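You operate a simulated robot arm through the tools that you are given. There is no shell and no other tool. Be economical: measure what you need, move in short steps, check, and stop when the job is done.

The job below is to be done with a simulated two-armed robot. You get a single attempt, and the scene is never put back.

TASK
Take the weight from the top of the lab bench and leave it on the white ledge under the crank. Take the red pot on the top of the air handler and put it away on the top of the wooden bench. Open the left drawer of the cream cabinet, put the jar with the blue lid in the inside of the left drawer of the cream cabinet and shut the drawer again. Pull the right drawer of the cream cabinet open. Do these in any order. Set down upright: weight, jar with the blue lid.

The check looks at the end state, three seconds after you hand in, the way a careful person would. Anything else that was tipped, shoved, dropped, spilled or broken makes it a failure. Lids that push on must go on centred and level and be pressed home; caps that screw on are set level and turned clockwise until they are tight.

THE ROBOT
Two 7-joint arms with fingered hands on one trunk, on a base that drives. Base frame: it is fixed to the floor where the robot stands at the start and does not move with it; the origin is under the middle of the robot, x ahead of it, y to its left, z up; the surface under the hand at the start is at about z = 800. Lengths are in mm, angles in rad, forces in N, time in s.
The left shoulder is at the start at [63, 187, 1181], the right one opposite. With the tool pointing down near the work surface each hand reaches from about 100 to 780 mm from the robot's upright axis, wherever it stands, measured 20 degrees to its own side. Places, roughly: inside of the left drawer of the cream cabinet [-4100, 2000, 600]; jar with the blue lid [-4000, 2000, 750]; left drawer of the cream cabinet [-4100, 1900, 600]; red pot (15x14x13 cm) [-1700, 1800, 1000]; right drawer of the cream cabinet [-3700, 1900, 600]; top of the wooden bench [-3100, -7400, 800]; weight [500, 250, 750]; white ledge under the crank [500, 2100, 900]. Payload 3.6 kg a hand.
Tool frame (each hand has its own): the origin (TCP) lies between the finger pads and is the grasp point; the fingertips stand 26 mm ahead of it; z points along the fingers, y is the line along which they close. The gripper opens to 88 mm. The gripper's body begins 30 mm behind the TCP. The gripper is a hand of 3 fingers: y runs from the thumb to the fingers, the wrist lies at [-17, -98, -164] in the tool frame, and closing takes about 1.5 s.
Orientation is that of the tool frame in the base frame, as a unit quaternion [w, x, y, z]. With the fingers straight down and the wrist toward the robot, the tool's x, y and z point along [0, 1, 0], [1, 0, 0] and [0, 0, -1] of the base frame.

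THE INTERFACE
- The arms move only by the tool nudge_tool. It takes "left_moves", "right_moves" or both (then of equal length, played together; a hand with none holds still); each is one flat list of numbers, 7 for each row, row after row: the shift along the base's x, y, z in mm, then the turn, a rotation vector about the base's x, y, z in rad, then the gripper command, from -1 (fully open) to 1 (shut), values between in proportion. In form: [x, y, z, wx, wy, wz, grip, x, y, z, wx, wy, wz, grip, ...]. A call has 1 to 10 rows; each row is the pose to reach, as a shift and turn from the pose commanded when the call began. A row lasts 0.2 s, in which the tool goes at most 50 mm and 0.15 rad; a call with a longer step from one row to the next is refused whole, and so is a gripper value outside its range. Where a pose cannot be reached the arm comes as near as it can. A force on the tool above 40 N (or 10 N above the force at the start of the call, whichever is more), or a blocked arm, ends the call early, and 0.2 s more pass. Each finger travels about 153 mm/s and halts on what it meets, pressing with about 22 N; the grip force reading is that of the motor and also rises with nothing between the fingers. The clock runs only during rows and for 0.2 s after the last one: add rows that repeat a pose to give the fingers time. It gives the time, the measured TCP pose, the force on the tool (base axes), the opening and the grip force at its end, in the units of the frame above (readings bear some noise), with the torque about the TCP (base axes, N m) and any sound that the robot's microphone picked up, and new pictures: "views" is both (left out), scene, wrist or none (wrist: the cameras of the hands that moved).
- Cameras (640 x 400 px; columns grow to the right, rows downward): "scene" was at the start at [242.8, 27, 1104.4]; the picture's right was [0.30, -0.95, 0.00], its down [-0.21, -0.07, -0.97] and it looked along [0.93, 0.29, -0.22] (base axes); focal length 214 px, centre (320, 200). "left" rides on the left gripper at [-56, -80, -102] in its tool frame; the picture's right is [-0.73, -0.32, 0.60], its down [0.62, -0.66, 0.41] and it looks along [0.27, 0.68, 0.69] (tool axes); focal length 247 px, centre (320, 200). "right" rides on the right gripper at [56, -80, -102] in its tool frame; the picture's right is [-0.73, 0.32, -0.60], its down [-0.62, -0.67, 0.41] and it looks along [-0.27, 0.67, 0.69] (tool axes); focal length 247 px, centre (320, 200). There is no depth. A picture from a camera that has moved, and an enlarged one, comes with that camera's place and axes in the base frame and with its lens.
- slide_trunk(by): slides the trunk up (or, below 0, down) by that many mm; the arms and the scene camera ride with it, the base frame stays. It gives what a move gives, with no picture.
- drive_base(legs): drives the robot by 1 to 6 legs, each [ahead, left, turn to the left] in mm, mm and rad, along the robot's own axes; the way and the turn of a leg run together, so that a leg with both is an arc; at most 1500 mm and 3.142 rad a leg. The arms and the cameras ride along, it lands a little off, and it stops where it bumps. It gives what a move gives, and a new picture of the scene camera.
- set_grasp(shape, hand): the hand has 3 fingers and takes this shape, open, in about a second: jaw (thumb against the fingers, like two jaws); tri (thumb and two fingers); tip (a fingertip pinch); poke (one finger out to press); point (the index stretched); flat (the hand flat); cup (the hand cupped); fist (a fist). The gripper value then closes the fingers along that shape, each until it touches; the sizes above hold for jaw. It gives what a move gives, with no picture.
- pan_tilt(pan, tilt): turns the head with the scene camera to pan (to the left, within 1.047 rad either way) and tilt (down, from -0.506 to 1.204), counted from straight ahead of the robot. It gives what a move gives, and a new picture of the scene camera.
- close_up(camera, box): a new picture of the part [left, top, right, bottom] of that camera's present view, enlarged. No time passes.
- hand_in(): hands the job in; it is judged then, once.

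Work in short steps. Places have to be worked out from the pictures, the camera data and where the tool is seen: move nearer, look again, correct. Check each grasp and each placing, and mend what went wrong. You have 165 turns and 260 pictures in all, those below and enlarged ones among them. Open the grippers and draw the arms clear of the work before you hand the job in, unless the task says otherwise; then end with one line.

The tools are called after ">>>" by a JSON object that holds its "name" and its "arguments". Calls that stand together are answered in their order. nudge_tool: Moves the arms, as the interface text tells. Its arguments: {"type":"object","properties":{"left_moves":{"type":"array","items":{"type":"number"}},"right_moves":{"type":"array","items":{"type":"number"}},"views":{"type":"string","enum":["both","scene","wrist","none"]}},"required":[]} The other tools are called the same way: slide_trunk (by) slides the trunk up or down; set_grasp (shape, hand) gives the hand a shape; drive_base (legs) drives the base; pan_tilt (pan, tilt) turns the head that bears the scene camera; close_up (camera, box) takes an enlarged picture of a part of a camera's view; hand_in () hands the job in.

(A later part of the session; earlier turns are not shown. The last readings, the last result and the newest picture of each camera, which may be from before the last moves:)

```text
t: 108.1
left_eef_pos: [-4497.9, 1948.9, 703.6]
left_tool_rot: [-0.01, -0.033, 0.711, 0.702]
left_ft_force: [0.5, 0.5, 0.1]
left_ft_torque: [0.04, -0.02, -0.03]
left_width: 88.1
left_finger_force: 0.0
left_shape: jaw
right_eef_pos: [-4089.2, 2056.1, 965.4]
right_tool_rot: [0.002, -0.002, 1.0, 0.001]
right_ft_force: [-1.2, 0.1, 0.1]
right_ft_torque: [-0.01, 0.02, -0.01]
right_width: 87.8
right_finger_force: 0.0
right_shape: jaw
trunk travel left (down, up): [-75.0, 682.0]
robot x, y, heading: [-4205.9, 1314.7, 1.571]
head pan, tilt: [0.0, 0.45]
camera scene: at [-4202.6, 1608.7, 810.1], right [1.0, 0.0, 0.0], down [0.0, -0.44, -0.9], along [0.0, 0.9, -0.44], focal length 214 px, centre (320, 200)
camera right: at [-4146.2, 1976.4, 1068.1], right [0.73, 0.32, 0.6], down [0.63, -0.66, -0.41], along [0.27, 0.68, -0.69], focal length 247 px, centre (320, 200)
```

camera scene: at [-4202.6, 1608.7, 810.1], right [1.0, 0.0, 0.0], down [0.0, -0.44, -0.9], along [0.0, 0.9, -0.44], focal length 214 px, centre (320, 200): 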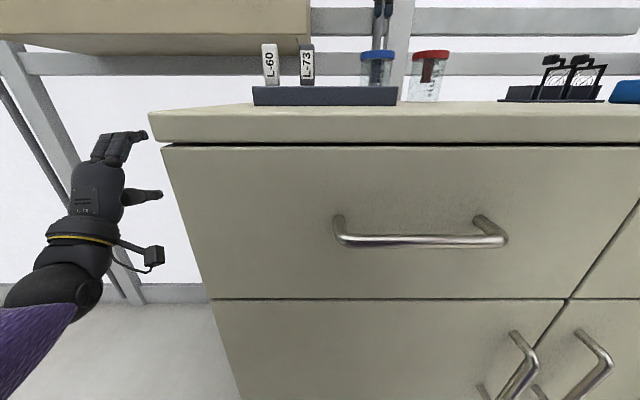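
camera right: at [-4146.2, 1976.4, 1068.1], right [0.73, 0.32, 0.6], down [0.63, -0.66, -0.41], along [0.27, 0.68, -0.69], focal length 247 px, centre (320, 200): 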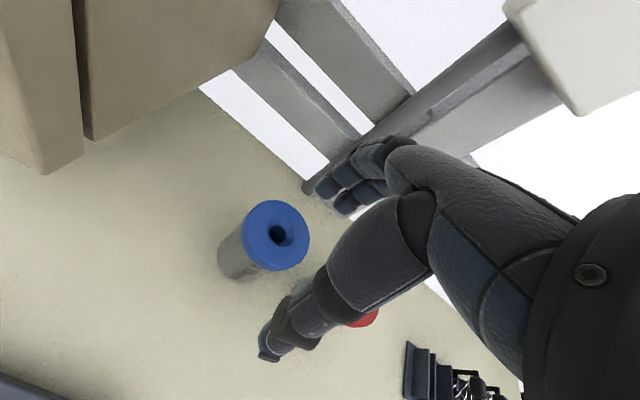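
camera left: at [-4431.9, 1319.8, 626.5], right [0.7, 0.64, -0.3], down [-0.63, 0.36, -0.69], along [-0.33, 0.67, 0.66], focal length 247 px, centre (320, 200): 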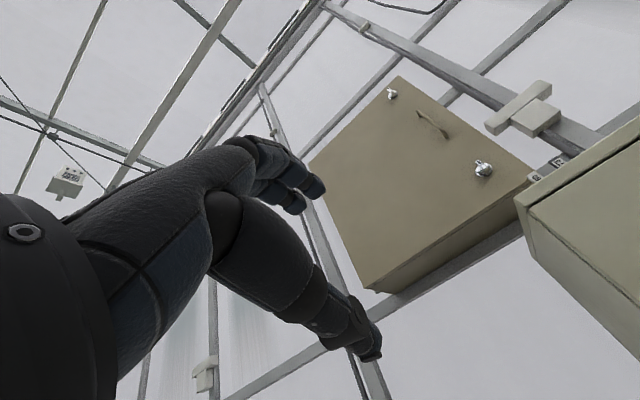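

Lid centre refined to (−4096, 2092). I align and descend to z 850.

>>> {"name": "nudge_tool", "arguments": {"right_moves": [-4, 20, -10, 0, 0, 0, -1, -7, 36, -25, 0, 0, 0, -1, -7, 36, -55, 0, 0, 0, -1, -7, 36, -85, 0, 0, 0, -1, -7, 36, -108, 0, 0, 0, -1, -7, 36, -115, 0, 0, 0, -1, -7, 36, -115, 0, 0, 0, -1], "views": "both"}}

```text
t: 109.7
left_eef_pos: [-4497.9, 1947.9, 703.6]
left_tool_rot: [-0.01, -0.032, 0.711, 0.703]
left_ft_force: [-0.6, -0.5, -0.6]
left_ft_torque: [-0.04, 0.01, 0.02]
left_width: 87.9
left_finger_force: 0.1
left_shape: jaw
right_eef_pos: [-4098.0, 2091.1, 853.2]
right_tool_rot: [0.001, -0.001, 1.0, 0.001]
right_ft_force: [0.2, 0.2, 4.9]
right_ft_torque: [0.07, -0.04, -0.04]
right_width: 87.9
right_finger_force: 0.1
right_shape: jaw
trunk travel left (down, up): [-75.0, 682.0]
robot x, y, heading: [-4202.4, 1315.7, 1.573]
head pan, tilt: [0.0, 0.45]
camera scene: at [-4202.6, 1608.3, 810.4], right [1.0, 0.0, 0.0], down [0.0, -0.44, -0.9], along [0.0, 0.9, -0.44], focal length 214 px, centre (320, 200)
camera right: at [-4154.5, 2011.4, 955.8], right [0.73, 0.32, 0.6], down [0.63, -0.66, -0.41], along [0.27, 0.68, -0.68], focal length 247 px, centre (320, 200)
```

scene: 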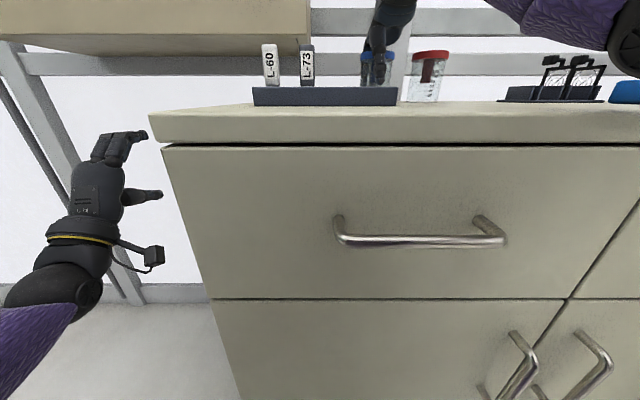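
right: 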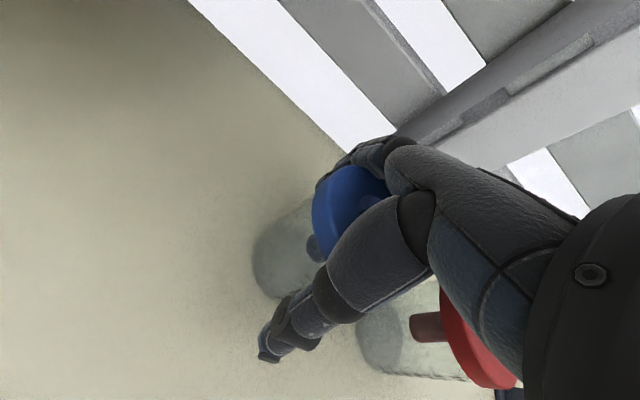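

A 5 N push-up means the palm is touching the lid top. I rise 8 mm and close gently.

>>> {"name": "nudge_tool", "arguments": {"right_moves": [0, 0, 6, 0, 0, 0, -1, 0, 0, 10, 0, 0, 0, -0.5, 0, 0, 10, 0, 0, 0, 0, 0, 0, 10, 0, 0, 0, 0.6, 0, 0, 10, 0, 0, 0, 1, 0, 0, 10, 0, 0, 0, 1, 0, 0, 10, 0, 0, 0, 1, 0, 0, 10, 0, 0, 0, 1], "views": "both"}}

```text
t: 111.5
left_eef_pos: [-4497.3, 1949.0, 702.2]
left_tool_rot: [-0.01, -0.033, 0.711, 0.702]
left_ft_force: [0.3, 0.0, -0.1]
left_ft_torque: [0.0, 0.03, 0.01]
left_width: 87.8
left_finger_force: 0.1
left_shape: jaw
right_eef_pos: [-4096.1, 2091.4, 861.6]
right_tool_rot: [0.002, 0.0, 1.0, 0.001]
right_ft_force: [-0.8, 0.4, 0.3]
right_ft_torque: [0.02, 0.01, -0.02]
right_width: 48.2
right_finger_force: 21.6
right_shape: jaw
trunk travel left (down, up): [-75.0, 682.0]
robot x, y, heading: [-4201.7, 1313.2, 1.567]
head pan, tilt: [0.0, 0.45]
camera scene: at [-4202.6, 1608.7, 810.1], right [1.0, 0.0, 0.0], down [0.0, -0.44, -0.9], along [0.0, 0.9, -0.44], focal length 214 px, centre (320, 200)
camera right: at [-4153.7, 2012.5, 964.8], right [0.73, 0.32, 0.6], down [0.63, -0.66, -0.41], along [0.27, 0.68, -0.69], focal length 247 px, centre (320, 200)
```

scene: 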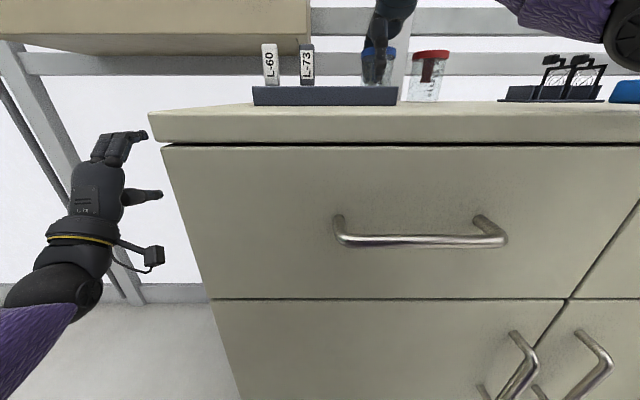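
right: 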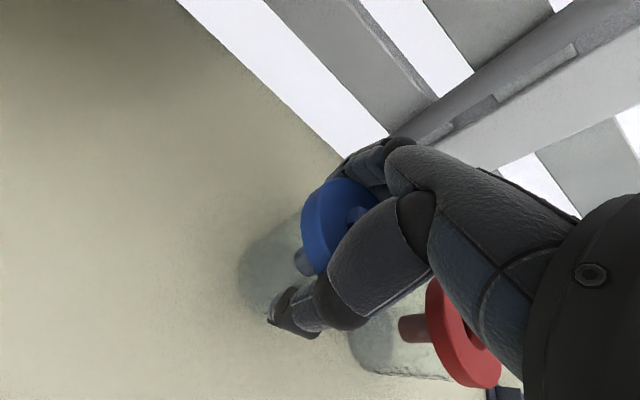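

Held at 48 mm. Lift 105 mm.

>>> {"name": "nudge_tool", "arguments": {"right_moves": [0, 0, 10, 0, 0, 0, 1, 0, 0, 35, 0, 0, 0, 1, 0, 0, 65, 0, 0, 0, 1, 0, 0, 95, 0, 0, 0, 1, 0, 0, 115, 0, 0, 0, 1, 0, 0, 115, 0, 0, 0, 1], "views": "both"}}

```text
t: 112.9
left_eef_pos: [-4497.6, 1948.8, 703.4]
left_tool_rot: [-0.011, -0.033, 0.711, 0.702]
left_ft_force: [-0.8, -0.7, -0.6]
left_ft_torque: [-0.02, -0.02, 0.0]
left_width: 87.8
left_finger_force: 0.0
left_shape: jaw
right_eef_pos: [-4095.1, 2092.2, 977.2]
right_tool_rot: [0.002, -0.001, 1.0, 0.0]
right_ft_force: [-0.3, -0.1, -1.2]
right_ft_torque: [0.0, 0.03, 0.02]
right_width: 48.5
right_finger_force: 22.4
right_shape: jaw
trunk travel left (down, up): [-75.0, 682.0]
robot x, y, heading: [-4201.5, 1315.4, 1.568]
head pan, tilt: [0.0, 0.45]
camera scene: at [-4202.6, 1608.7, 810.0], right [1.0, 0.0, 0.0], down [0.0, -0.44, -0.9], along [0.0, 0.9, -0.44], focal length 214 px, centre (320, 200)
camera right: at [-4153.0, 2012.0, 1079.9], right [0.73, 0.32, 0.6], down [0.63, -0.66, -0.41], along [0.27, 0.68, -0.69], focal length 247 px, centre (320, 200)
```

scene: 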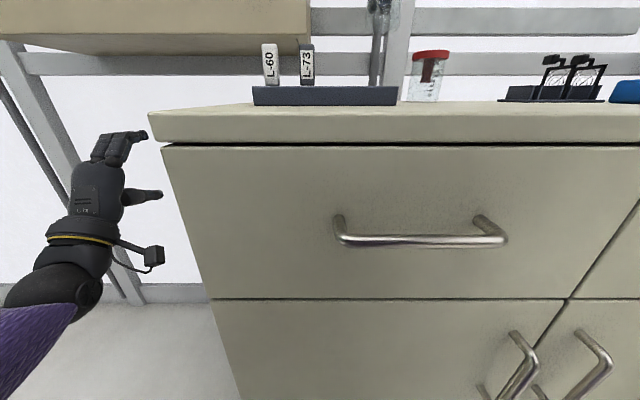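
right: 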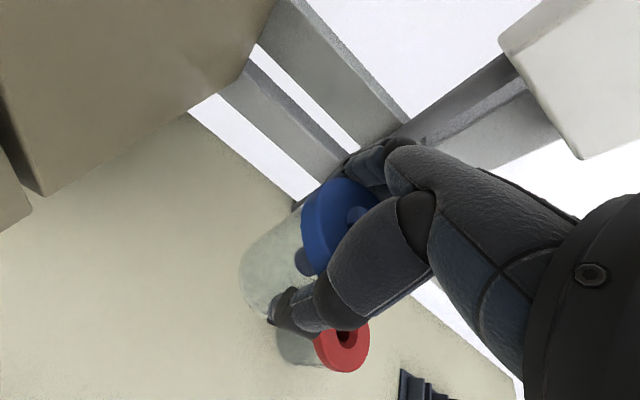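

The jar is up. I drive back and then right to face the left drawer again, drawing the jar in a bit.

>>> {"name": "drive_base", "arguments": {"legs": [[-520, 0, 0], [0, -305, 0]]}}

>>> {"name": "nudge_tool", "arguments": {"left_moves": [30, 15, 0, 0, 0, 0, -1, 60, 30, 0, 0, 0, 0, -1, 90, 40, 0, 0, 0, 0, -1, 90, 40, 0, 0, 0, 0, -1], "right_moves": [0, -35, 0, 0, 0, 0, 1, 0, -70, 0, 0, 0, 0, 1, 0, -100, 0, 0, 0, 0, 1, 0, -120, 0, 0, 0, 0, 1], "views": "scene"}}

```text
t: 117.5
left_eef_pos: [-4189.9, 1430.8, 702.5]
left_tool_rot: [-0.007, -0.03, 0.711, 0.702]
left_ft_force: [1.1, -0.3, 0.0]
left_ft_torque: [0.0, 0.05, 0.01]
left_width: 87.5
left_finger_force: 0.0
left_shape: jaw
right_eef_pos: [-3785.2, 1570.6, 977.0]
right_tool_rot: [0.001, 0.003, 1.0, 0.0]
right_ft_force: [-0.2, -1.3, -0.3]
right_ft_torque: [-0.02, 0.0, 0.02]
right_width: 48.5
right_finger_force: 21.8
right_shape: jaw
trunk travel left (down, up): [-75.0, 682.0]
robot x, y, heading: [-3899.3, 799.5, 1.563]
head pan, tilt: [0.0, 0.45]
camera scene: at [-3896.8, 1088.5, 810.1], right [1.0, -0.01, 0.0], down [0.0, -0.44, -0.9], along [0.01, 0.9, -0.44], focal length 214 px, centre (320, 200)
```

scene: 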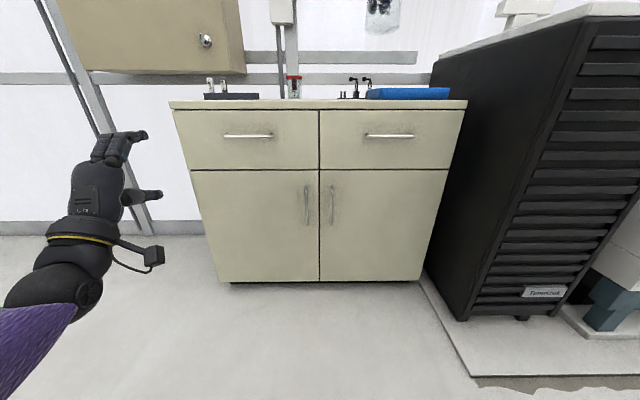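

```text
t: 118.5
left_eef_pos: [-4098.9, 1469.9, 704.8]
left_tool_rot: [-0.009, -0.029, 0.711, 0.703]
left_ft_force: [0.6, -0.3, -0.2]
left_ft_torque: [0.02, 0.02, -0.02]
left_width: 87.6
left_finger_force: 0.1
left_shape: jaw
right_eef_pos: [-3784.2, 1450.2, 975.5]
right_tool_rot: [0.001, 0.003, 1.0, 0.0]
right_ft_force: [0.2, 0.7, -1.8]
right_ft_torque: [0.0, 0.01, 0.02]
right_width: 48.4
right_finger_force: 22.1
right_shape: jaw
trunk travel left (down, up): [-75.0, 682.0]
robot x, y, heading: [-3897.0, 795.9, 1.563]
head pan, tilt: [0.0, 0.45]
camera scene: at [-3896.8, 1088.4, 810.1], right [1.0, -0.01, 0.0], down [0.0, -0.44, -0.9], along [0.01, 0.9, -0.44], focal length 214 px, centre (320, 200)
```

scene: 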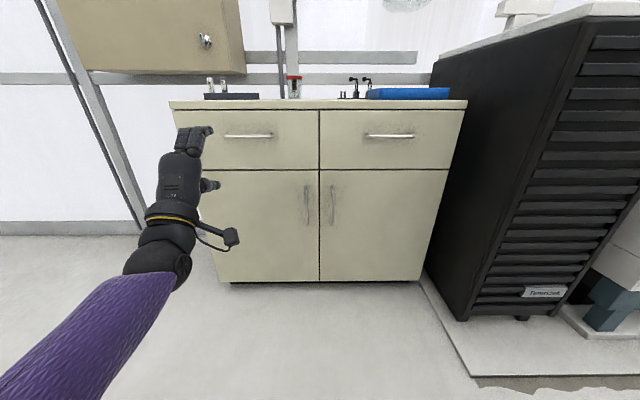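

In line with the handle. I drive ahead 210 mm, advance the hand onto the bar and close.

>>> {"name": "drive_base", "arguments": {"legs": [[210, 0, 0.008]]}}

>>> {"name": "nudge_tool", "arguments": {"left_moves": [0, 0, -2, 0, 0, 0, -1], "views": "wrist"}}

```text
t: 120.2
left_eef_pos: [-4102.9, 1677.6, 705.3]
left_tool_rot: [-0.01, -0.033, 0.711, 0.702]
left_ft_force: [-0.3, 0.5, 0.4]
left_ft_torque: [0.01, -0.03, 0.0]
left_width: 87.7
left_finger_force: 0.1
left_shape: jaw
right_eef_pos: [-3790.0, 1661.1, 976.9]
right_tool_rot: [0.002, 0.0, 1.0, 0.0]
right_ft_force: [-0.1, 0.5, -1.1]
right_ft_torque: [0.0, -0.02, 0.03]
right_width: 48.6
right_finger_force: 22.1
right_shape: jaw
trunk travel left (down, up): [-75.0, 682.0]
robot x, y, heading: [-3896.4, 1006.2, 1.577]
head pan, tilt: [0.0, 0.45]
camera scene: at [-3897.9, 1298.0, 810.0], right [1.0, 0.0, 0.0], down [0.0, -0.44, -0.9], along [0.0, 0.9, -0.44], focal length 214 px, centre (320, 200)
```

scene: 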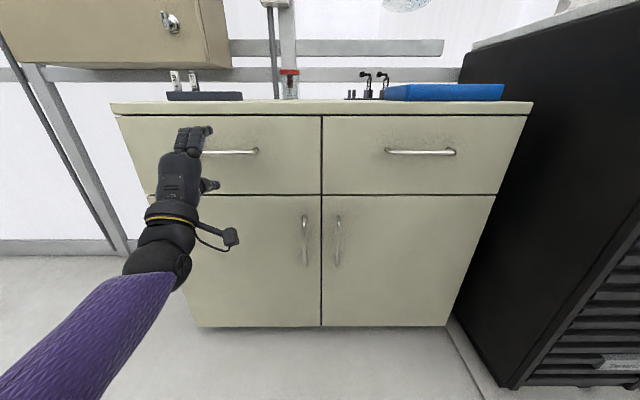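

```text
t: 120.6
left_eef_pos: [-4102.5, 1678.0, 703.9]
left_tool_rot: [-0.01, -0.032, 0.711, 0.702]
left_ft_force: [0.2, 0.1, 0.0]
left_ft_torque: [0.01, 0.0, -0.02]
left_width: 88.0
left_finger_force: 0.1
left_shape: jaw
right_eef_pos: [-3788.6, 1661.7, 976.0]
right_tool_rot: [0.002, 0.0, 1.0, 0.0]
right_ft_force: [0.0, -0.4, -1.6]
right_ft_torque: [0.02, 0.0, -0.01]
right_width: 48.7
right_finger_force: 22.3
right_shape: jaw
trunk travel left (down, up): [-75.0, 682.0]
robot x, y, heading: [-3898.2, 1006.7, 1.569]
head pan, tilt: [0.0, 0.45]
camera left: at [-4038.6, 1578.7, 626.8], right [0.71, 0.64, -0.3], down [-0.62, 0.37, -0.69], along [-0.33, 0.68, 0.66], focal length 247 px, centre (320, 200)
```

left: 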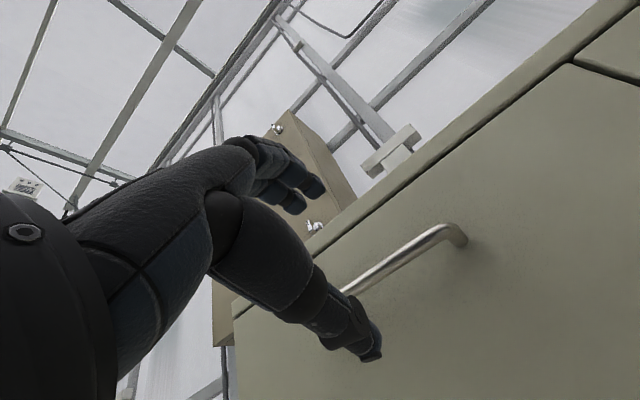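

Good line-up; advance 60 mm and close on the bar.

>>> {"name": "nudge_tool", "arguments": {"left_moves": [0, 25, -1, 0, 0, 0, -1, 0, 45, -2, 0, 0, 0, -1, 0, 60, -2, 0, 0, 0, -1, 0, 60, -2, 0, 0, 0, 0, 0, 60, -2, 0, 0, 0, 0.6, 0, 60, -2, 0, 0, 0, 1, 0, 60, -2, 0, 0, 0, 1, 0, 60, -2, 0, 0, 0, 1, 0, 60, -2, 0, 0, 0, 1], "views": "none"}}

>>> {"name": "nudge_tool", "arguments": {"left_moves": [0, -10, 0, 0, 0, 0, 1, 0, -25, 0, 0, 0, 0, 1, 0, -40, 0, 0, 0, 0, 1, 0, -55, 0, 0, 0, 0, 1, 0, -70, 0, 0, 0, 0, 1], "views": "scene"}}

```text
t: 122.6
left_eef_pos: [-4103.3, 1737.8, 699.1]
left_tool_rot: [-0.01, -0.032, 0.711, 0.702]
left_ft_force: [0.1, -2.1, 0.5]
left_ft_torque: [0.03, 0.01, 0.04]
left_width: 6.3
left_finger_force: 21.9
left_shape: jaw
right_eef_pos: [-3788.1, 1659.8, 976.8]
right_tool_rot: [0.002, 0.0, 1.0, 0.0]
right_ft_force: [0.9, -0.9, -1.1]
right_ft_torque: [0.02, 0.01, 0.01]
right_width: 48.6
right_finger_force: 22.5
right_shape: jaw
trunk travel left (down, up): [-75.0, 682.0]
robot x, y, heading: [-3897.2, 1005.0, 1.574]
head pan, tilt: [0.0, 0.45]
```

```text
t: 123.8
left_eef_pos: [-4103.2, 1668.2, 700.0]
left_tool_rot: [-0.009, -0.033, 0.712, 0.702]
left_ft_force: [4.8, -1.1, -2.7]
left_ft_torque: [-0.05, 0.04, -0.05]
left_width: 5.7
left_finger_force: 21.9
left_shape: jaw
right_eef_pos: [-3789.2, 1661.5, 977.3]
right_tool_rot: [0.002, 0.0, 1.0, 0.0]
right_ft_force: [0.3, 0.4, -1.4]
right_ft_torque: [0.01, -0.02, 0.0]
right_width: 48.5
right_finger_force: 21.9
right_shape: jaw
trunk travel left (down, up): [-75.0, 682.0]
robot x, y, heading: [-3895.9, 1007.9, 1.572]
head pan, tilt: [0.0, 0.45]
camera scene: at [-3897.7, 1298.0, 810.0], right [1.0, 0.0, 0.0], down [0.0, -0.44, -0.9], along [0.0, 0.9, -0.44], focal length 214 px, centre (320, 200)
```

scene: 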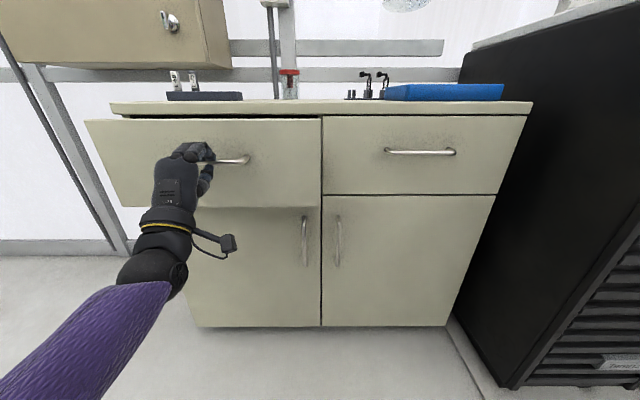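

Drawer follows again. I drive back 200 mm to open it wide, then let go of the handle.

>>> {"name": "drive_base", "arguments": {"legs": [[-200, 0, 0]]}}

>>> {"name": "nudge_tool", "arguments": {"left_moves": [0, 0, 0, 0, 0, 0, 0, 0, 0, 0, 0, 0, 0, -1, 0, 0, 0, 0, 0, 0, -1, 0, 0, 0, 0, 0, 0, -1, 0, -20, 0, 0, 0, 0, -1, 0, -40, 0, 0, 0, 0, -1], "views": "scene"}}

```text
t: 125.4
left_eef_pos: [-4103.4, 1467.9, 700.0]
left_tool_rot: [-0.01, -0.031, 0.711, 0.702]
left_ft_force: [6.6, -0.8, -2.9]
left_ft_torque: [-0.06, 0.08, -0.1]
left_width: 5.2
left_finger_force: 22.6
left_shape: jaw
right_eef_pos: [-3788.2, 1462.6, 976.1]
right_tool_rot: [0.002, 0.0, 1.0, 0.0]
right_ft_force: [0.6, 0.2, -1.6]
right_ft_torque: [0.02, -0.01, 0.0]
right_width: 48.6
right_finger_force: 21.7
right_shape: jaw
trunk travel left (down, up): [-75.0, 682.0]
robot x, y, heading: [-3897.6, 804.7, 1.57]
head pan, tilt: [0.0, 0.45]
camera scene: at [-3897.7, 1097.7, 809.9], right [1.0, 0.0, 0.0], down [0.0, -0.44, -0.9], along [0.0, 0.9, -0.44], focal length 214 px, centre (320, 200)
```

scene: 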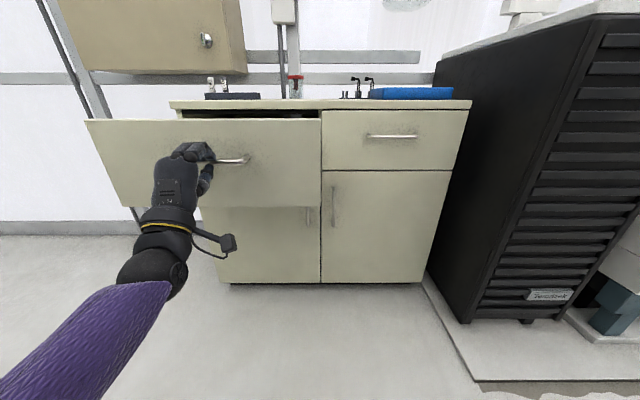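

```text
t: 126.8
left_eef_pos: [-4102.7, 1427.9, 700.0]
left_tool_rot: [-0.009, -0.031, 0.711, 0.702]
left_ft_force: [0.2, 0.3, 0.2]
left_ft_torque: [-0.02, 0.02, 0.01]
left_width: 87.9
left_finger_force: 0.1
left_shape: jaw
right_eef_pos: [-3788.1, 1461.4, 977.0]
right_tool_rot: [0.002, 0.0, 1.0, 0.0]
right_ft_force: [0.6, -0.2, -0.6]
right_ft_torque: [0.02, 0.01, -0.02]
right_width: 48.3
right_finger_force: 22.2
right_shape: jaw
trunk travel left (down, up): [-75.0, 682.0]
robot x, y, heading: [-3901.6, 801.6, 1.569]
head pan, tilt: [0.0, 0.45]
camera scene: at [-3897.9, 1097.3, 810.1], right [1.0, 0.0, 0.0], down [0.0, -0.44, -0.9], along [0.0, 0.9, -0.44], focal length 214 px, centre (320, 200)
```

scene: 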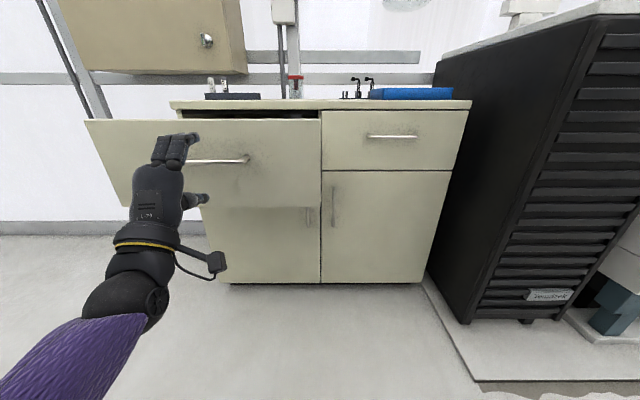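

Open and released. I back off, shift left 290 mm, move the left hand out to the left of the drawer.

>>> {"name": "drive_base", "arguments": {"legs": [[-80, 0, 0], [0, 290, 0]]}}

>>> {"name": "nudge_tool", "arguments": {"left_moves": [-30, 0, 0, 0, 0, 0, -1, -60, 0, 0, 0, 0, 0, -1, -90, 0, 0, 0, 0, 0, -1, -110, 0, 0, 0, 0, 0, -1, -110, 0, 0, 0, 0, 0, -1], "views": "none"}}

>>> {"name": "drive_base", "arguments": {"legs": [[250, 0, 0]]}}

>>> {"name": "nudge_tool", "arguments": {"right_moves": [0, 0, 0, 0, 0, 0, 1], "views": "wrist"}}

```text
t: 129.4
left_eef_pos: [-4391.6, 1348.7, 701.3]
left_tool_rot: [-0.009, -0.032, 0.711, 0.702]
left_ft_force: [-0.5, -0.2, 0.0]
left_ft_torque: [-0.02, -0.04, -0.01]
left_width: 87.6
left_finger_force: 0.1
left_shape: jaw
right_eef_pos: [-4077.5, 1380.8, 977.4]
right_tool_rot: [0.001, 0.0, 1.0, 0.0]
right_ft_force: [-0.3, -0.1, -1.3]
right_ft_torque: [-0.01, 0.0, 0.0]
right_width: 48.4
right_finger_force: 22.1
right_shape: jaw
trunk travel left (down, up): [-75.0, 682.0]
robot x, y, heading: [-4186.8, 725.4, 1.571]
head pan, tilt: [0.0, 0.45]
camera scene: at [-4186.8, 1018.0, 810.1], right [1.0, 0.0, 0.0], down [0.0, -0.44, -0.9], along [0.0, 0.9, -0.44], focal length 214 px, centre (320, 200)
```

scene: 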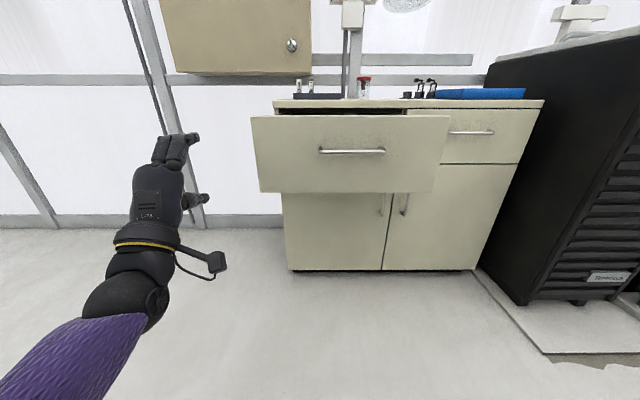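

```text
t: 130.6
left_eef_pos: [-4502.1, 1348.7, 701.6]
left_tool_rot: [-0.009, -0.032, 0.711, 0.702]
left_ft_force: [0.2, -0.2, 0.8]
left_ft_torque: [0.02, 0.01, 0.03]
left_width: 87.7
left_finger_force: 0.1
left_shape: jaw
right_eef_pos: [-4078.6, 1382.2, 977.8]
right_tool_rot: [0.001, 0.0, 1.0, 0.0]
right_ft_force: [0.6, -0.5, -1.8]
right_ft_torque: [-0.01, -0.01, 0.02]
right_width: 48.6
right_finger_force: 22.1
right_shape: jaw
trunk travel left (down, up): [-75.0, 682.0]
robot x, y, heading: [-4186.4, 723.5, 1.573]
head pan, tilt: [0.0, 0.45]
```

```text
t: 132.4
left_eef_pos: [-4498.7, 1595.0, 701.6]
left_tool_rot: [-0.006, -0.03, 0.711, 0.702]
left_ft_force: [0.9, 0.1, -1.0]
left_ft_torque: [-0.02, 0.01, -0.02]
left_width: 87.5
left_finger_force: 0.1
left_shape: jaw
right_eef_pos: [-4074.1, 1625.7, 975.5]
right_tool_rot: [0.002, 0.003, 1.0, -0.001]
right_ft_force: [-0.3, 0.8, -0.6]
right_ft_torque: [-0.01, -0.03, 0.05]
right_width: 48.5
right_finger_force: 22.0
right_shape: jaw
trunk travel left (down, up): [-75.0, 682.0]
robot x, y, heading: [-4183.1, 967.3, 1.567]
head pan, tilt: [0.0, 0.45]
camera scene: at [-4184.8, 1263.0, 810.0], right [1.0, -0.01, 0.0], down [0.0, -0.44, -0.9], along [0.0, 0.9, -0.44], focal length 214 px, centre (320, 200)
```

scene: 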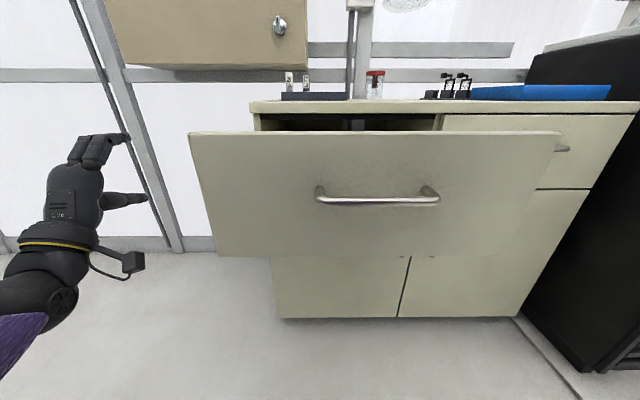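

```text
t: 132.8
left_eef_pos: [-4497.5, 1594.1, 701.5]
left_tool_rot: [-0.008, -0.031, 0.712, 0.702]
left_ft_force: [-0.3, -0.5, -0.3]
left_ft_torque: [0.0, 0.0, 0.0]
left_width: 87.5
left_finger_force: 0.1
left_shape: jaw
right_eef_pos: [-4075.5, 1623.9, 976.9]
right_tool_rot: [0.001, 0.002, 1.0, 0.0]
right_ft_force: [0.0, 0.0, -1.6]
right_ft_torque: [-0.01, -0.03, -0.02]
right_width: 48.5
right_finger_force: 22.4
right_shape: jaw
trunk travel left (down, up): [-75.0, 682.0]
robot x, y, heading: [-4187.5, 967.2, 1.566]
head pan, tilt: [0.0, 0.45]
camera right: at [-4132.3, 1545.7, 1079.4], right [0.73, 0.32, 0.6], down [0.62, -0.67, -0.41], along [0.27, 0.67, -0.69], focal length 247 px, centre (320, 200)
```

right: 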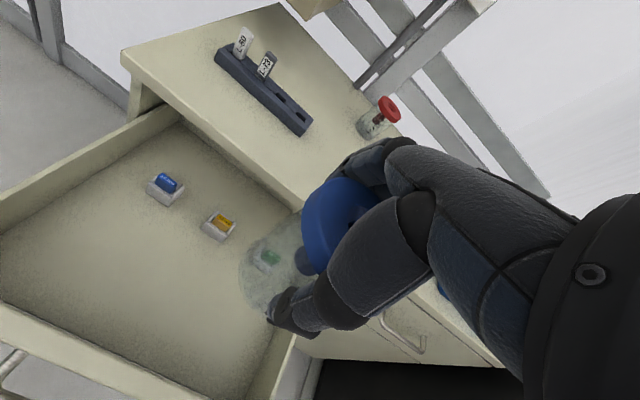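

Inside the drawer a row of three small trays lies at y ≈ 1776; the front part is free. I'll set the jar at about (−4080, 1650), lowering first to z 760.

>>> {"name": "nudge_tool", "arguments": {"right_moves": [-3, 14, -30, 0, 0, 0, 1, -5, 26, -70, 0, 0, 0, 1, -5, 26, -110, 0, 0, 0, 1, -5, 26, -150, 0, 0, 0, 1, -5, 26, -190, 0, 0, 0, 1, -5, 26, -215, 0, 0, 0, 1, -5, 26, -215, 0, 0, 0, 1], "views": "both"}}

```text
t: 134.4
left_eef_pos: [-4497.2, 1593.5, 701.8]
left_tool_rot: [-0.006, -0.03, 0.712, 0.702]
left_ft_force: [-0.5, 0.1, 0.3]
left_ft_torque: [0.0, -0.04, -0.01]
left_width: 87.7
left_finger_force: 0.1
left_shape: jaw
right_eef_pos: [-4079.8, 1651.3, 764.3]
right_tool_rot: [0.002, 0.001, 1.0, 0.001]
right_ft_force: [0.3, -0.1, -0.8]
right_ft_torque: [-0.01, 0.04, -0.02]
right_width: 48.7
right_finger_force: 22.1
right_shape: jaw
trunk travel left (down, up): [-75.0, 682.0]
robot x, y, heading: [-4186.3, 971.1, 1.565]
head pan, tilt: [0.0, 0.45]
camera scene: at [-4184.7, 1262.9, 810.1], right [1.0, -0.01, 0.0], down [0.0, -0.44, -0.9], along [0.0, 0.9, -0.44], focal length 214 px, centre (320, 200)
camera right: at [-4137.0, 1571.7, 865.8], right [0.73, 0.31, 0.6], down [0.62, -0.67, -0.41], along [0.27, 0.68, -0.69], focal length 247 px, centre (320, 200)
```

scene: 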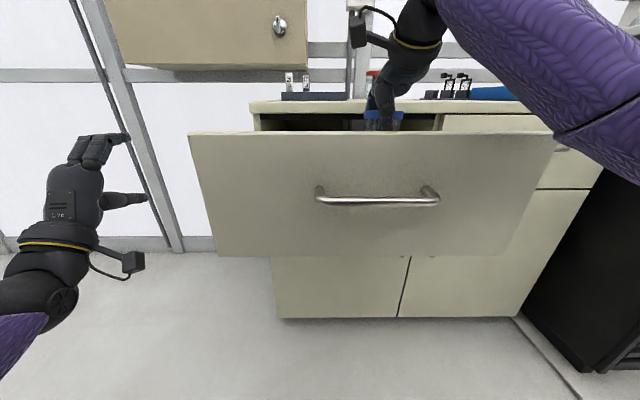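
right: 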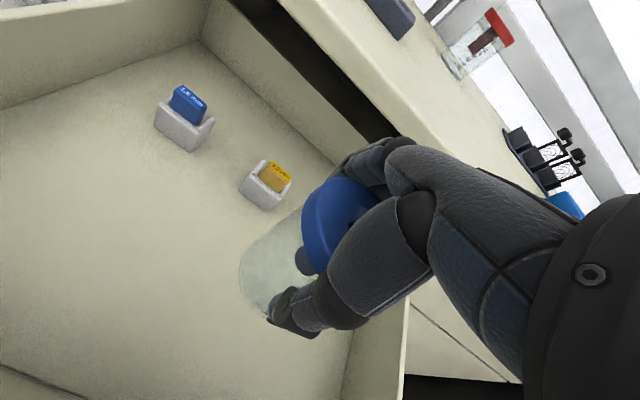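

The trays come out at z ≈ 625, so the drawer floor is near 600–615. I lower 55 mm, then feel for the floor.

>>> {"name": "nudge_tool", "arguments": {"right_moves": [0, 0, -20, 0, 0, 0, 1, 0, 0, -40, 0, 0, 0, 1, 0, 0, -55, 0, 0, 0, 1, 0, 0, -55, 0, 0, 0, 1], "views": "wrist"}}

>>> {"name": "nudge_tool", "arguments": {"right_moves": [0, 0, -4, 0, 0, 0, 1, 0, 0, -8, 0, 0, 0, 1, 0, 0, -11, 0, 0, 0, 1, 0, 0, -11, 0, 0, 0, 1], "views": "none"}}

```text
t: 135.4
left_eef_pos: [-4498.2, 1593.8, 701.8]
left_tool_rot: [-0.008, -0.031, 0.711, 0.702]
left_ft_force: [-0.4, -0.5, 0.7]
left_ft_torque: [-0.03, -0.05, 0.03]
left_width: 87.4
left_finger_force: 0.0
left_shape: jaw
right_eef_pos: [-4079.3, 1652.4, 706.0]
right_tool_rot: [0.002, 0.002, 1.0, 0.0]
right_ft_force: [0.0, -0.7, -1.0]
right_ft_torque: [0.0, -0.02, 0.01]
right_width: 48.5
right_finger_force: 21.5
right_shape: jaw
trunk travel left (down, up): [-75.0, 682.0]
robot x, y, heading: [-4185.7, 969.7, 1.568]
head pan, tilt: [0.0, 0.45]
camera right: at [-4137.4, 1571.6, 810.3], right [0.73, 0.32, 0.6], down [0.62, -0.67, -0.41], along [0.27, 0.67, -0.69], focal length 247 px, centre (320, 200)
```

right: 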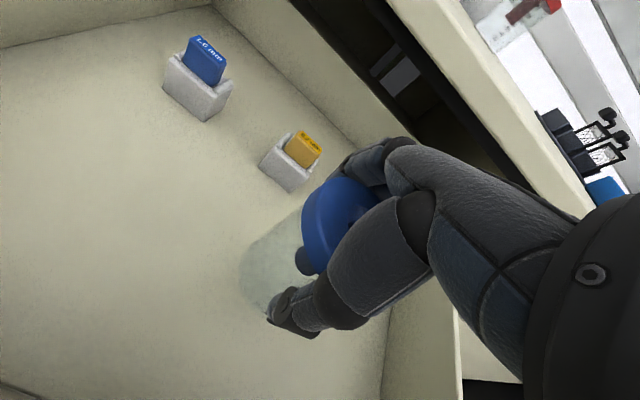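

```text
t: 136.4
left_eef_pos: [-4498.2, 1595.1, 700.6]
left_tool_rot: [-0.008, -0.031, 0.711, 0.702]
left_ft_force: [-0.7, 0.2, -1.2]
left_ft_torque: [0.01, -0.01, 0.01]
left_width: 87.8
left_finger_force: 0.0
left_shape: jaw
right_eef_pos: [-4080.6, 1652.4, 694.9]
right_tool_rot: [0.002, 0.003, 1.0, 0.0]
right_ft_force: [-0.5, 0.2, -0.1]
right_ft_torque: [0.02, -0.01, -0.01]
right_width: 48.6
right_finger_force: 22.1
right_shape: jaw
trunk travel left (down, up): [-75.0, 682.0]
robot x, y, heading: [-4187.3, 972.0, 1.564]
head pan, tilt: [0.0, 0.45]
```

No clear contact yet (jar weighs ~1 N). I lower in small steps.

>>> {"name": "nudge_tool", "arguments": {"right_moves": [0, 0, -3, 0, 0, 0, 1, 0, 0, -6, 0, 0, 0, 1, 0, 0, -6, 0, 0, 0, 1], "views": "none"}}

>>> {"name": "nudge_tool", "arguments": {"right_moves": [0, 0, -3, 0, 0, 0, 1, 0, 0, -6, 0, 0, 0, 1, 0, 0, -6, 0, 0, 0, 1], "views": "wrist"}}

```text
t: 137.2
left_eef_pos: [-4498.0, 1595.1, 701.9]
left_tool_rot: [-0.008, -0.031, 0.711, 0.702]
left_ft_force: [1.1, 0.1, 0.1]
left_ft_torque: [-0.03, -0.01, 0.03]
left_width: 87.6
left_finger_force: 0.1
left_shape: jaw
right_eef_pos: [-4078.6, 1651.2, 690.1]
right_tool_rot: [0.002, 0.002, 1.0, -0.001]
right_ft_force: [0.4, -0.5, -0.5]
right_ft_torque: [0.03, 0.0, 0.03]
right_width: 48.6
right_finger_force: 21.9
right_shape: jaw
trunk travel left (down, up): [-75.0, 682.0]
robot x, y, heading: [-4184.2, 968.7, 1.565]
head pan, tilt: [0.0, 0.45]
```

```text
t: 138.0
left_eef_pos: [-4498.0, 1593.1, 701.0]
left_tool_rot: [-0.007, -0.03, 0.711, 0.702]
left_ft_force: [0.9, 0.6, 0.3]
left_ft_torque: [0.0, 0.01, 0.03]
left_width: 87.7
left_finger_force: 0.0
left_shape: jaw
right_eef_pos: [-4080.3, 1652.1, 684.8]
right_tool_rot: [0.002, 0.003, 1.0, 0.0]
right_ft_force: [-0.1, -0.2, -1.1]
right_ft_torque: [-0.02, 0.0, 0.02]
right_width: 48.5
right_finger_force: 21.9
right_shape: jaw
trunk travel left (down, up): [-75.0, 682.0]
robot x, y, heading: [-4187.5, 969.2, 1.57]
head pan, tilt: [0.0, 0.45]
camera right: at [-4137.6, 1572.2, 786.7], right [0.73, 0.32, 0.6], down [0.62, -0.67, -0.41], along [0.27, 0.67, -0.69], focal length 247 px, centre (320, 200)
```

right: 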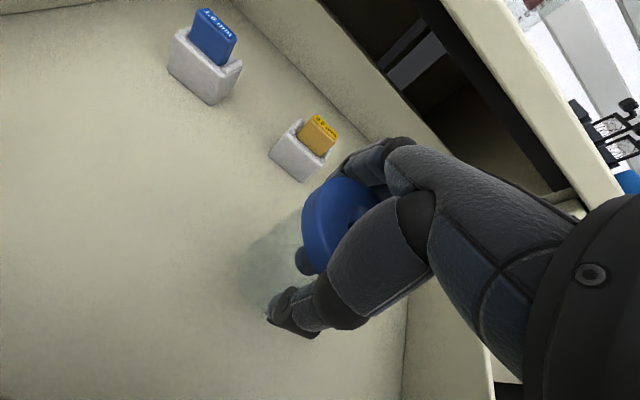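

Continue down in small steps.

>>> {"name": "nudge_tool", "arguments": {"right_moves": [0, 0, -3, 0, 0, 0, 1, 0, 0, -6, 0, 0, 0, 1, 0, 0, -8, 0, 0, 0, 1, 0, 0, -8, 0, 0, 0, 1], "views": "none"}}

>>> {"name": "nudge_tool", "arguments": {"right_moves": [0, 0, -3, 0, 0, 0, 1, 0, 0, -6, 0, 0, 0, 1, 0, 0, -6, 0, 0, 0, 1], "views": "wrist"}}

```text
t: 139.0
left_eef_pos: [-4497.2, 1594.2, 701.8]
left_tool_rot: [-0.009, -0.031, 0.711, 0.702]
left_ft_force: [0.5, -1.1, 0.1]
left_ft_torque: [0.02, 0.0, 0.02]
left_width: 87.6
left_finger_force: 0.1
left_shape: jaw
right_eef_pos: [-4079.4, 1650.9, 675.5]
right_tool_rot: [0.001, 0.002, 1.0, 0.002]
right_ft_force: [0.0, -0.2, -1.9]
right_ft_torque: [0.02, -0.01, 0.01]
right_width: 48.7
right_finger_force: 21.9
right_shape: jaw
trunk travel left (down, up): [-75.0, 682.0]
robot x, y, heading: [-4185.2, 971.8, 1.561]
head pan, tilt: [0.0, 0.45]
```

```text
t: 139.8
left_eef_pos: [-4497.9, 1593.3, 700.4]
left_tool_rot: [-0.009, -0.031, 0.711, 0.702]
left_ft_force: [-0.5, 0.4, 0.1]
left_ft_torque: [-0.02, -0.01, 0.0]
left_width: 87.5
left_finger_force: 0.1
left_shape: jaw
right_eef_pos: [-4079.4, 1650.9, 670.4]
right_tool_rot: [0.002, 0.002, 1.0, 0.0]
right_ft_force: [-0.3, 0.3, -0.4]
right_ft_torque: [0.02, -0.02, 0.02]
right_width: 48.5
right_finger_force: 22.0
right_shape: jaw
trunk travel left (down, up): [-75.0, 682.0]
robot x, y, heading: [-4186.8, 968.5, 1.564]
head pan, tilt: [0.0, 0.45]
camera right: at [-4137.7, 1570.6, 772.5], right [0.73, 0.31, 0.6], down [0.62, -0.67, -0.41], along [0.27, 0.67, -0.69], focal length 247 px, centre (320, 200)
```

right: 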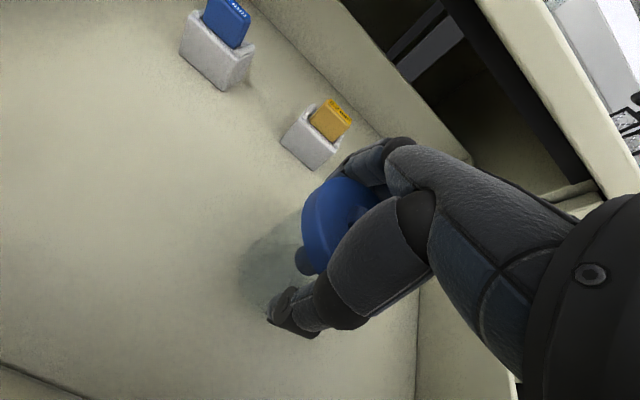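

Still in the air; continue to feel downward.

>>> {"name": "nudge_tool", "arguments": {"right_moves": [0, 0, -3, 0, 0, 0, 1, 0, 0, -6, 0, 0, 0, 1, 0, 0, -6, 0, 0, 0, 1], "views": "none"}}

>>> {"name": "nudge_tool", "arguments": {"right_moves": [0, 0, -3, 0, 0, 0, 1, 0, 0, -5, 0, 0, 0, 1, 0, 0, -5, 0, 0, 0, 1], "views": "none"}}

```text
t: 140.6
left_eef_pos: [-4498.4, 1591.3, 703.2]
left_tool_rot: [-0.008, -0.031, 0.71, 0.703]
left_ft_force: [0.6, 0.9, -0.9]
left_ft_torque: [0.0, 0.01, -0.01]
left_width: 87.7
left_finger_force: 0.0
left_shape: jaw
right_eef_pos: [-4080.3, 1651.9, 667.9]
right_tool_rot: [-0.001, 0.003, 1.0, 0.004]
right_ft_force: [0.3, 7.9, 15.7]
right_ft_torque: [-2.38, 1.13, -0.35]
right_width: 48.5
right_finger_force: 22.8
right_shape: jaw
trunk travel left (down, up): [-75.0, 682.0]
robot x, y, heading: [-4185.2, 971.4, 1.56]
head pan, tilt: [0.0, 0.45]
```

```text
t: 141.4
left_eef_pos: [-4497.6, 1591.5, 705.1]
left_tool_rot: [-0.007, -0.031, 0.71, 0.704]
left_ft_force: [0.3, -0.2, -0.4]
left_ft_torque: [0.02, 0.0, -0.02]
left_width: 87.5
left_finger_force: 0.1
left_shape: jaw
right_eef_pos: [-4079.7, 1653.1, 668.9]
right_tool_rot: [-0.001, 0.003, 1.0, 0.009]
right_ft_force: [2.8, 14.2, 25.6]
right_ft_torque: [-4.17, 1.97, -0.52]
right_width: 48.5
right_finger_force: 21.9
right_shape: jaw
trunk travel left (down, up): [-75.0, 682.0]
robot x, y, heading: [-4183.9, 968.4, 1.568]
head pan, tilt: [0.0, 0.45]
```

The torque shows the wrist camera is resting on the drawer's front panel, not the jar on the floor. I rise, move 36 mm deeper and 27 mm right (between the small trays), and look.

>>> {"name": "nudge_tool", "arguments": {"right_moves": [0, 0, 20, 0, 0, 0, 1, 0, 0, 45, 0, 0, 0, 1, 12, 18, 50, 0, 0, 0, 1, 27, 36, 50, 0, 0, 0, 1, 27, 36, 50, 0, 0, 0, 1], "views": "both"}}

```text
t: 142.6
left_eef_pos: [-4496.5, 1594.4, 701.0]
left_tool_rot: [-0.007, -0.031, 0.711, 0.702]
left_ft_force: [0.4, 0.1, 0.0]
left_ft_torque: [-0.01, -0.02, 0.03]
left_width: 87.4
left_finger_force: 0.1
left_shape: jaw
right_eef_pos: [-4051.8, 1689.6, 709.3]
right_tool_rot: [0.002, 0.002, 1.0, -0.001]
right_ft_force: [0.5, 0.5, -0.2]
right_ft_torque: [0.0, -0.01, -0.03]
right_width: 48.8
right_finger_force: 21.6
right_shape: jaw
trunk travel left (down, up): [-75.0, 682.0]
robot x, y, heading: [-4186.2, 967.7, 1.563]
head pan, tilt: [0.0, 0.45]
camera scene: at [-4184.8, 1262.9, 810.0], right [1.0, -0.01, 0.0], down [0.0, -0.44, -0.9], along [0.0, 0.9, -0.44], focal length 214 px, centre (320, 200)
camera right: at [-4110.2, 1609.1, 812.1], right [0.73, 0.32, 0.6], down [0.62, -0.67, -0.41], along [0.27, 0.67, -0.69], focal length 247 px, centre (320, 200)
```

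scene: 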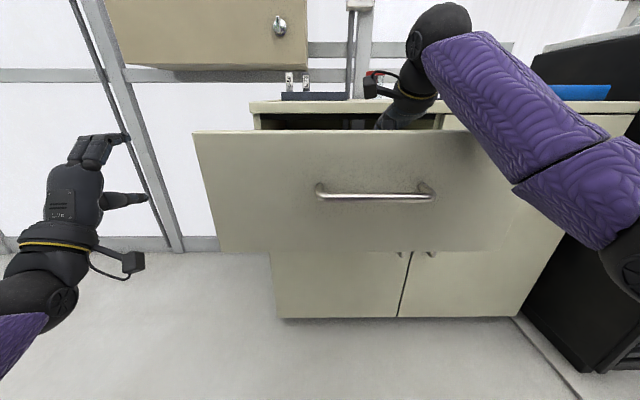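
right: 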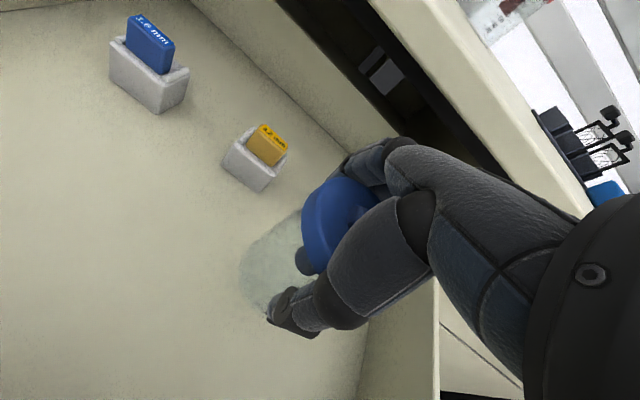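

Spot is clear of the trays (their fronts at y ≈ 1765). I lower again, feeling for the floor.

>>> {"name": "nudge_tool", "arguments": {"right_moves": [0, 0, -15, 0, 0, 0, 1, 0, 0, -30, 0, 0, 0, 1, 0, 0, -40, 0, 0, 0, 1, 0, 0, -42, 0, 0, 0, 1], "views": "none"}}

>>> {"name": "nudge_tool", "arguments": {"right_moves": [0, 0, -3, 0, 0, 0, 1, 0, 0, -5, 0, 0, 0, 1, 0, 0, -5, 0, 0, 0, 1], "views": "none"}}

```text
t: 143.6
left_eef_pos: [-4497.9, 1593.2, 702.4]
left_tool_rot: [-0.008, -0.03, 0.711, 0.703]
left_ft_force: [-0.4, -1.0, 0.1]
left_ft_torque: [0.04, -0.04, 0.0]
left_width: 87.7
left_finger_force: 0.0
left_shape: jaw
right_eef_pos: [-4051.0, 1687.7, 667.7]
right_tool_rot: [0.002, 0.003, 1.0, 0.002]
right_ft_force: [-0.7, 0.1, -0.3]
right_ft_torque: [0.02, 0.01, -0.02]
right_width: 48.5
right_finger_force: 22.0
right_shape: jaw
trunk travel left (down, up): [-75.0, 682.0]
robot x, y, heading: [-4189.3, 971.0, 1.565]
head pan, tilt: [0.0, 0.45]
```

```text
t: 144.4
left_eef_pos: [-4497.9, 1592.3, 703.2]
left_tool_rot: [-0.007, -0.03, 0.71, 0.703]
left_ft_force: [0.1, 0.0, -0.6]
left_ft_torque: [0.02, 0.04, 0.02]
left_width: 87.7
left_finger_force: 0.2
left_shape: jaw
right_eef_pos: [-4051.6, 1686.8, 664.4]
right_tool_rot: [0.002, 0.003, 1.0, 0.003]
right_ft_force: [1.4, 0.0, 6.2]
right_ft_torque: [0.23, -0.04, -0.01]
right_width: 48.4
right_finger_force: 21.8
right_shape: jaw
trunk travel left (down, up): [-75.0, 682.0]
robot x, y, heading: [-4185.0, 970.9, 1.566]
head pan, tilt: [0.0, 0.45]
```

Contact with small torque: the jar bottom is on the floor (z ≈ 600). I open part-way to release it.

>>> {"name": "nudge_tool", "arguments": {"right_moves": [0, 0, 1, 0, 0, 0, 0.2, 0, 0, 1, 0, 0, 0, -0.1, 0, 0, 1, 0, 0, 0, -0.4, 0, 0, 1, 0, 0, 0, -0.6, 0, 0, 1, 0, 0, 0, -0.6, 0, 0, 1, 0, 0, 0, -0.6], "views": "wrist"}}

```text
t: 145.8
left_eef_pos: [-4496.9, 1594.0, 703.0]
left_tool_rot: [-0.008, -0.031, 0.711, 0.703]
left_ft_force: [-0.4, -0.3, -0.7]
left_ft_torque: [0.0, -0.01, 0.0]
left_width: 87.5
left_finger_force: 0.1
left_shape: jaw
right_eef_pos: [-4053.2, 1686.0, 664.0]
right_tool_rot: [0.001, 0.003, 1.0, 0.002]
right_ft_force: [0.3, 8.2, 13.1]
right_ft_torque: [-2.32, 0.95, -0.43]
right_width: 70.0
right_finger_force: 0.1
right_shape: jaw
trunk travel left (down, up): [-75.0, 682.0]
robot x, y, heading: [-4184.1, 970.9, 1.567]
head pan, tilt: [0.0, 0.45]
camera right: at [-4110.8, 1606.4, 767.3], right [0.73, 0.31, 0.6], down [0.62, -0.67, -0.41], along [0.27, 0.68, -0.68], focal length 247 px, centre (320, 200)
```

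right: 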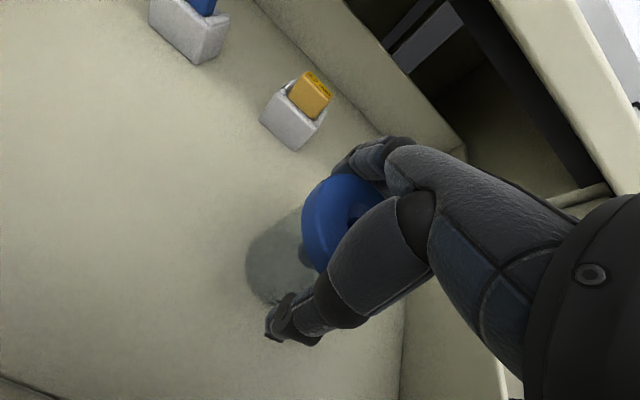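

Jar is released; the camera housing again leans on the panel, so I lift straight up.

>>> {"name": "nudge_tool", "arguments": {"right_moves": [0, 0, 8, 0, 0, 0, -0.6, 0, 0, 20, 0, 0, 0, -0.6, 0, 0, 40, 0, 0, 0, -0.6, 0, 0, 70, 0, 0, 0, -0.7, 0, 0, 105, 0, 0, 0, -1, 0, 0, 145, 0, 0, 0, -1, 0, 0, 185, 0, 0, 0, -1, 0, 0, 225, 0, 0, 0, -1], "views": "both"}}

```text
t: 147.6
left_eef_pos: [-4496.9, 1594.6, 701.1]
left_tool_rot: [-0.008, -0.031, 0.711, 0.702]
left_ft_force: [1.3, -0.1, -0.5]
left_ft_torque: [0.03, 0.0, -0.04]
left_width: 87.7
left_finger_force: 0.0
left_shape: jaw
right_eef_pos: [-4051.6, 1688.2, 887.6]
right_tool_rot: [0.002, 0.002, 1.0, 0.0]
right_ft_force: [0.1, -0.2, 0.1]
right_ft_torque: [0.02, 0.0, -0.01]
right_width: 87.7
right_finger_force: 0.1
right_shape: jaw
trunk travel left (down, up): [-75.0, 682.0]
robot x, y, heading: [-4183.6, 971.8, 1.568]
head pan, tilt: [0.0, 0.45]
camera scene: at [-4184.8, 1262.7, 810.2], right [1.0, -0.01, 0.0], down [0.0, -0.44, -0.9], along [0.0, 0.9, -0.44], focal length 214 px, centre (320, 200)
camera right: at [-4109.4, 1607.5, 990.9], right [0.73, 0.32, 0.6], down [0.62, -0.67, -0.41], along [0.27, 0.67, -0.69], focal length 247 px, centre (320, 200)
```

scene: 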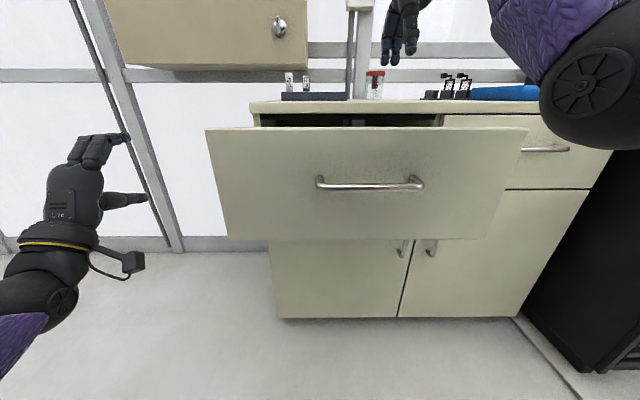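
right: 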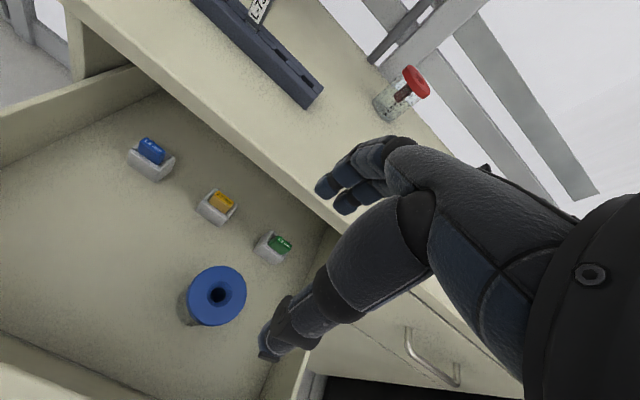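

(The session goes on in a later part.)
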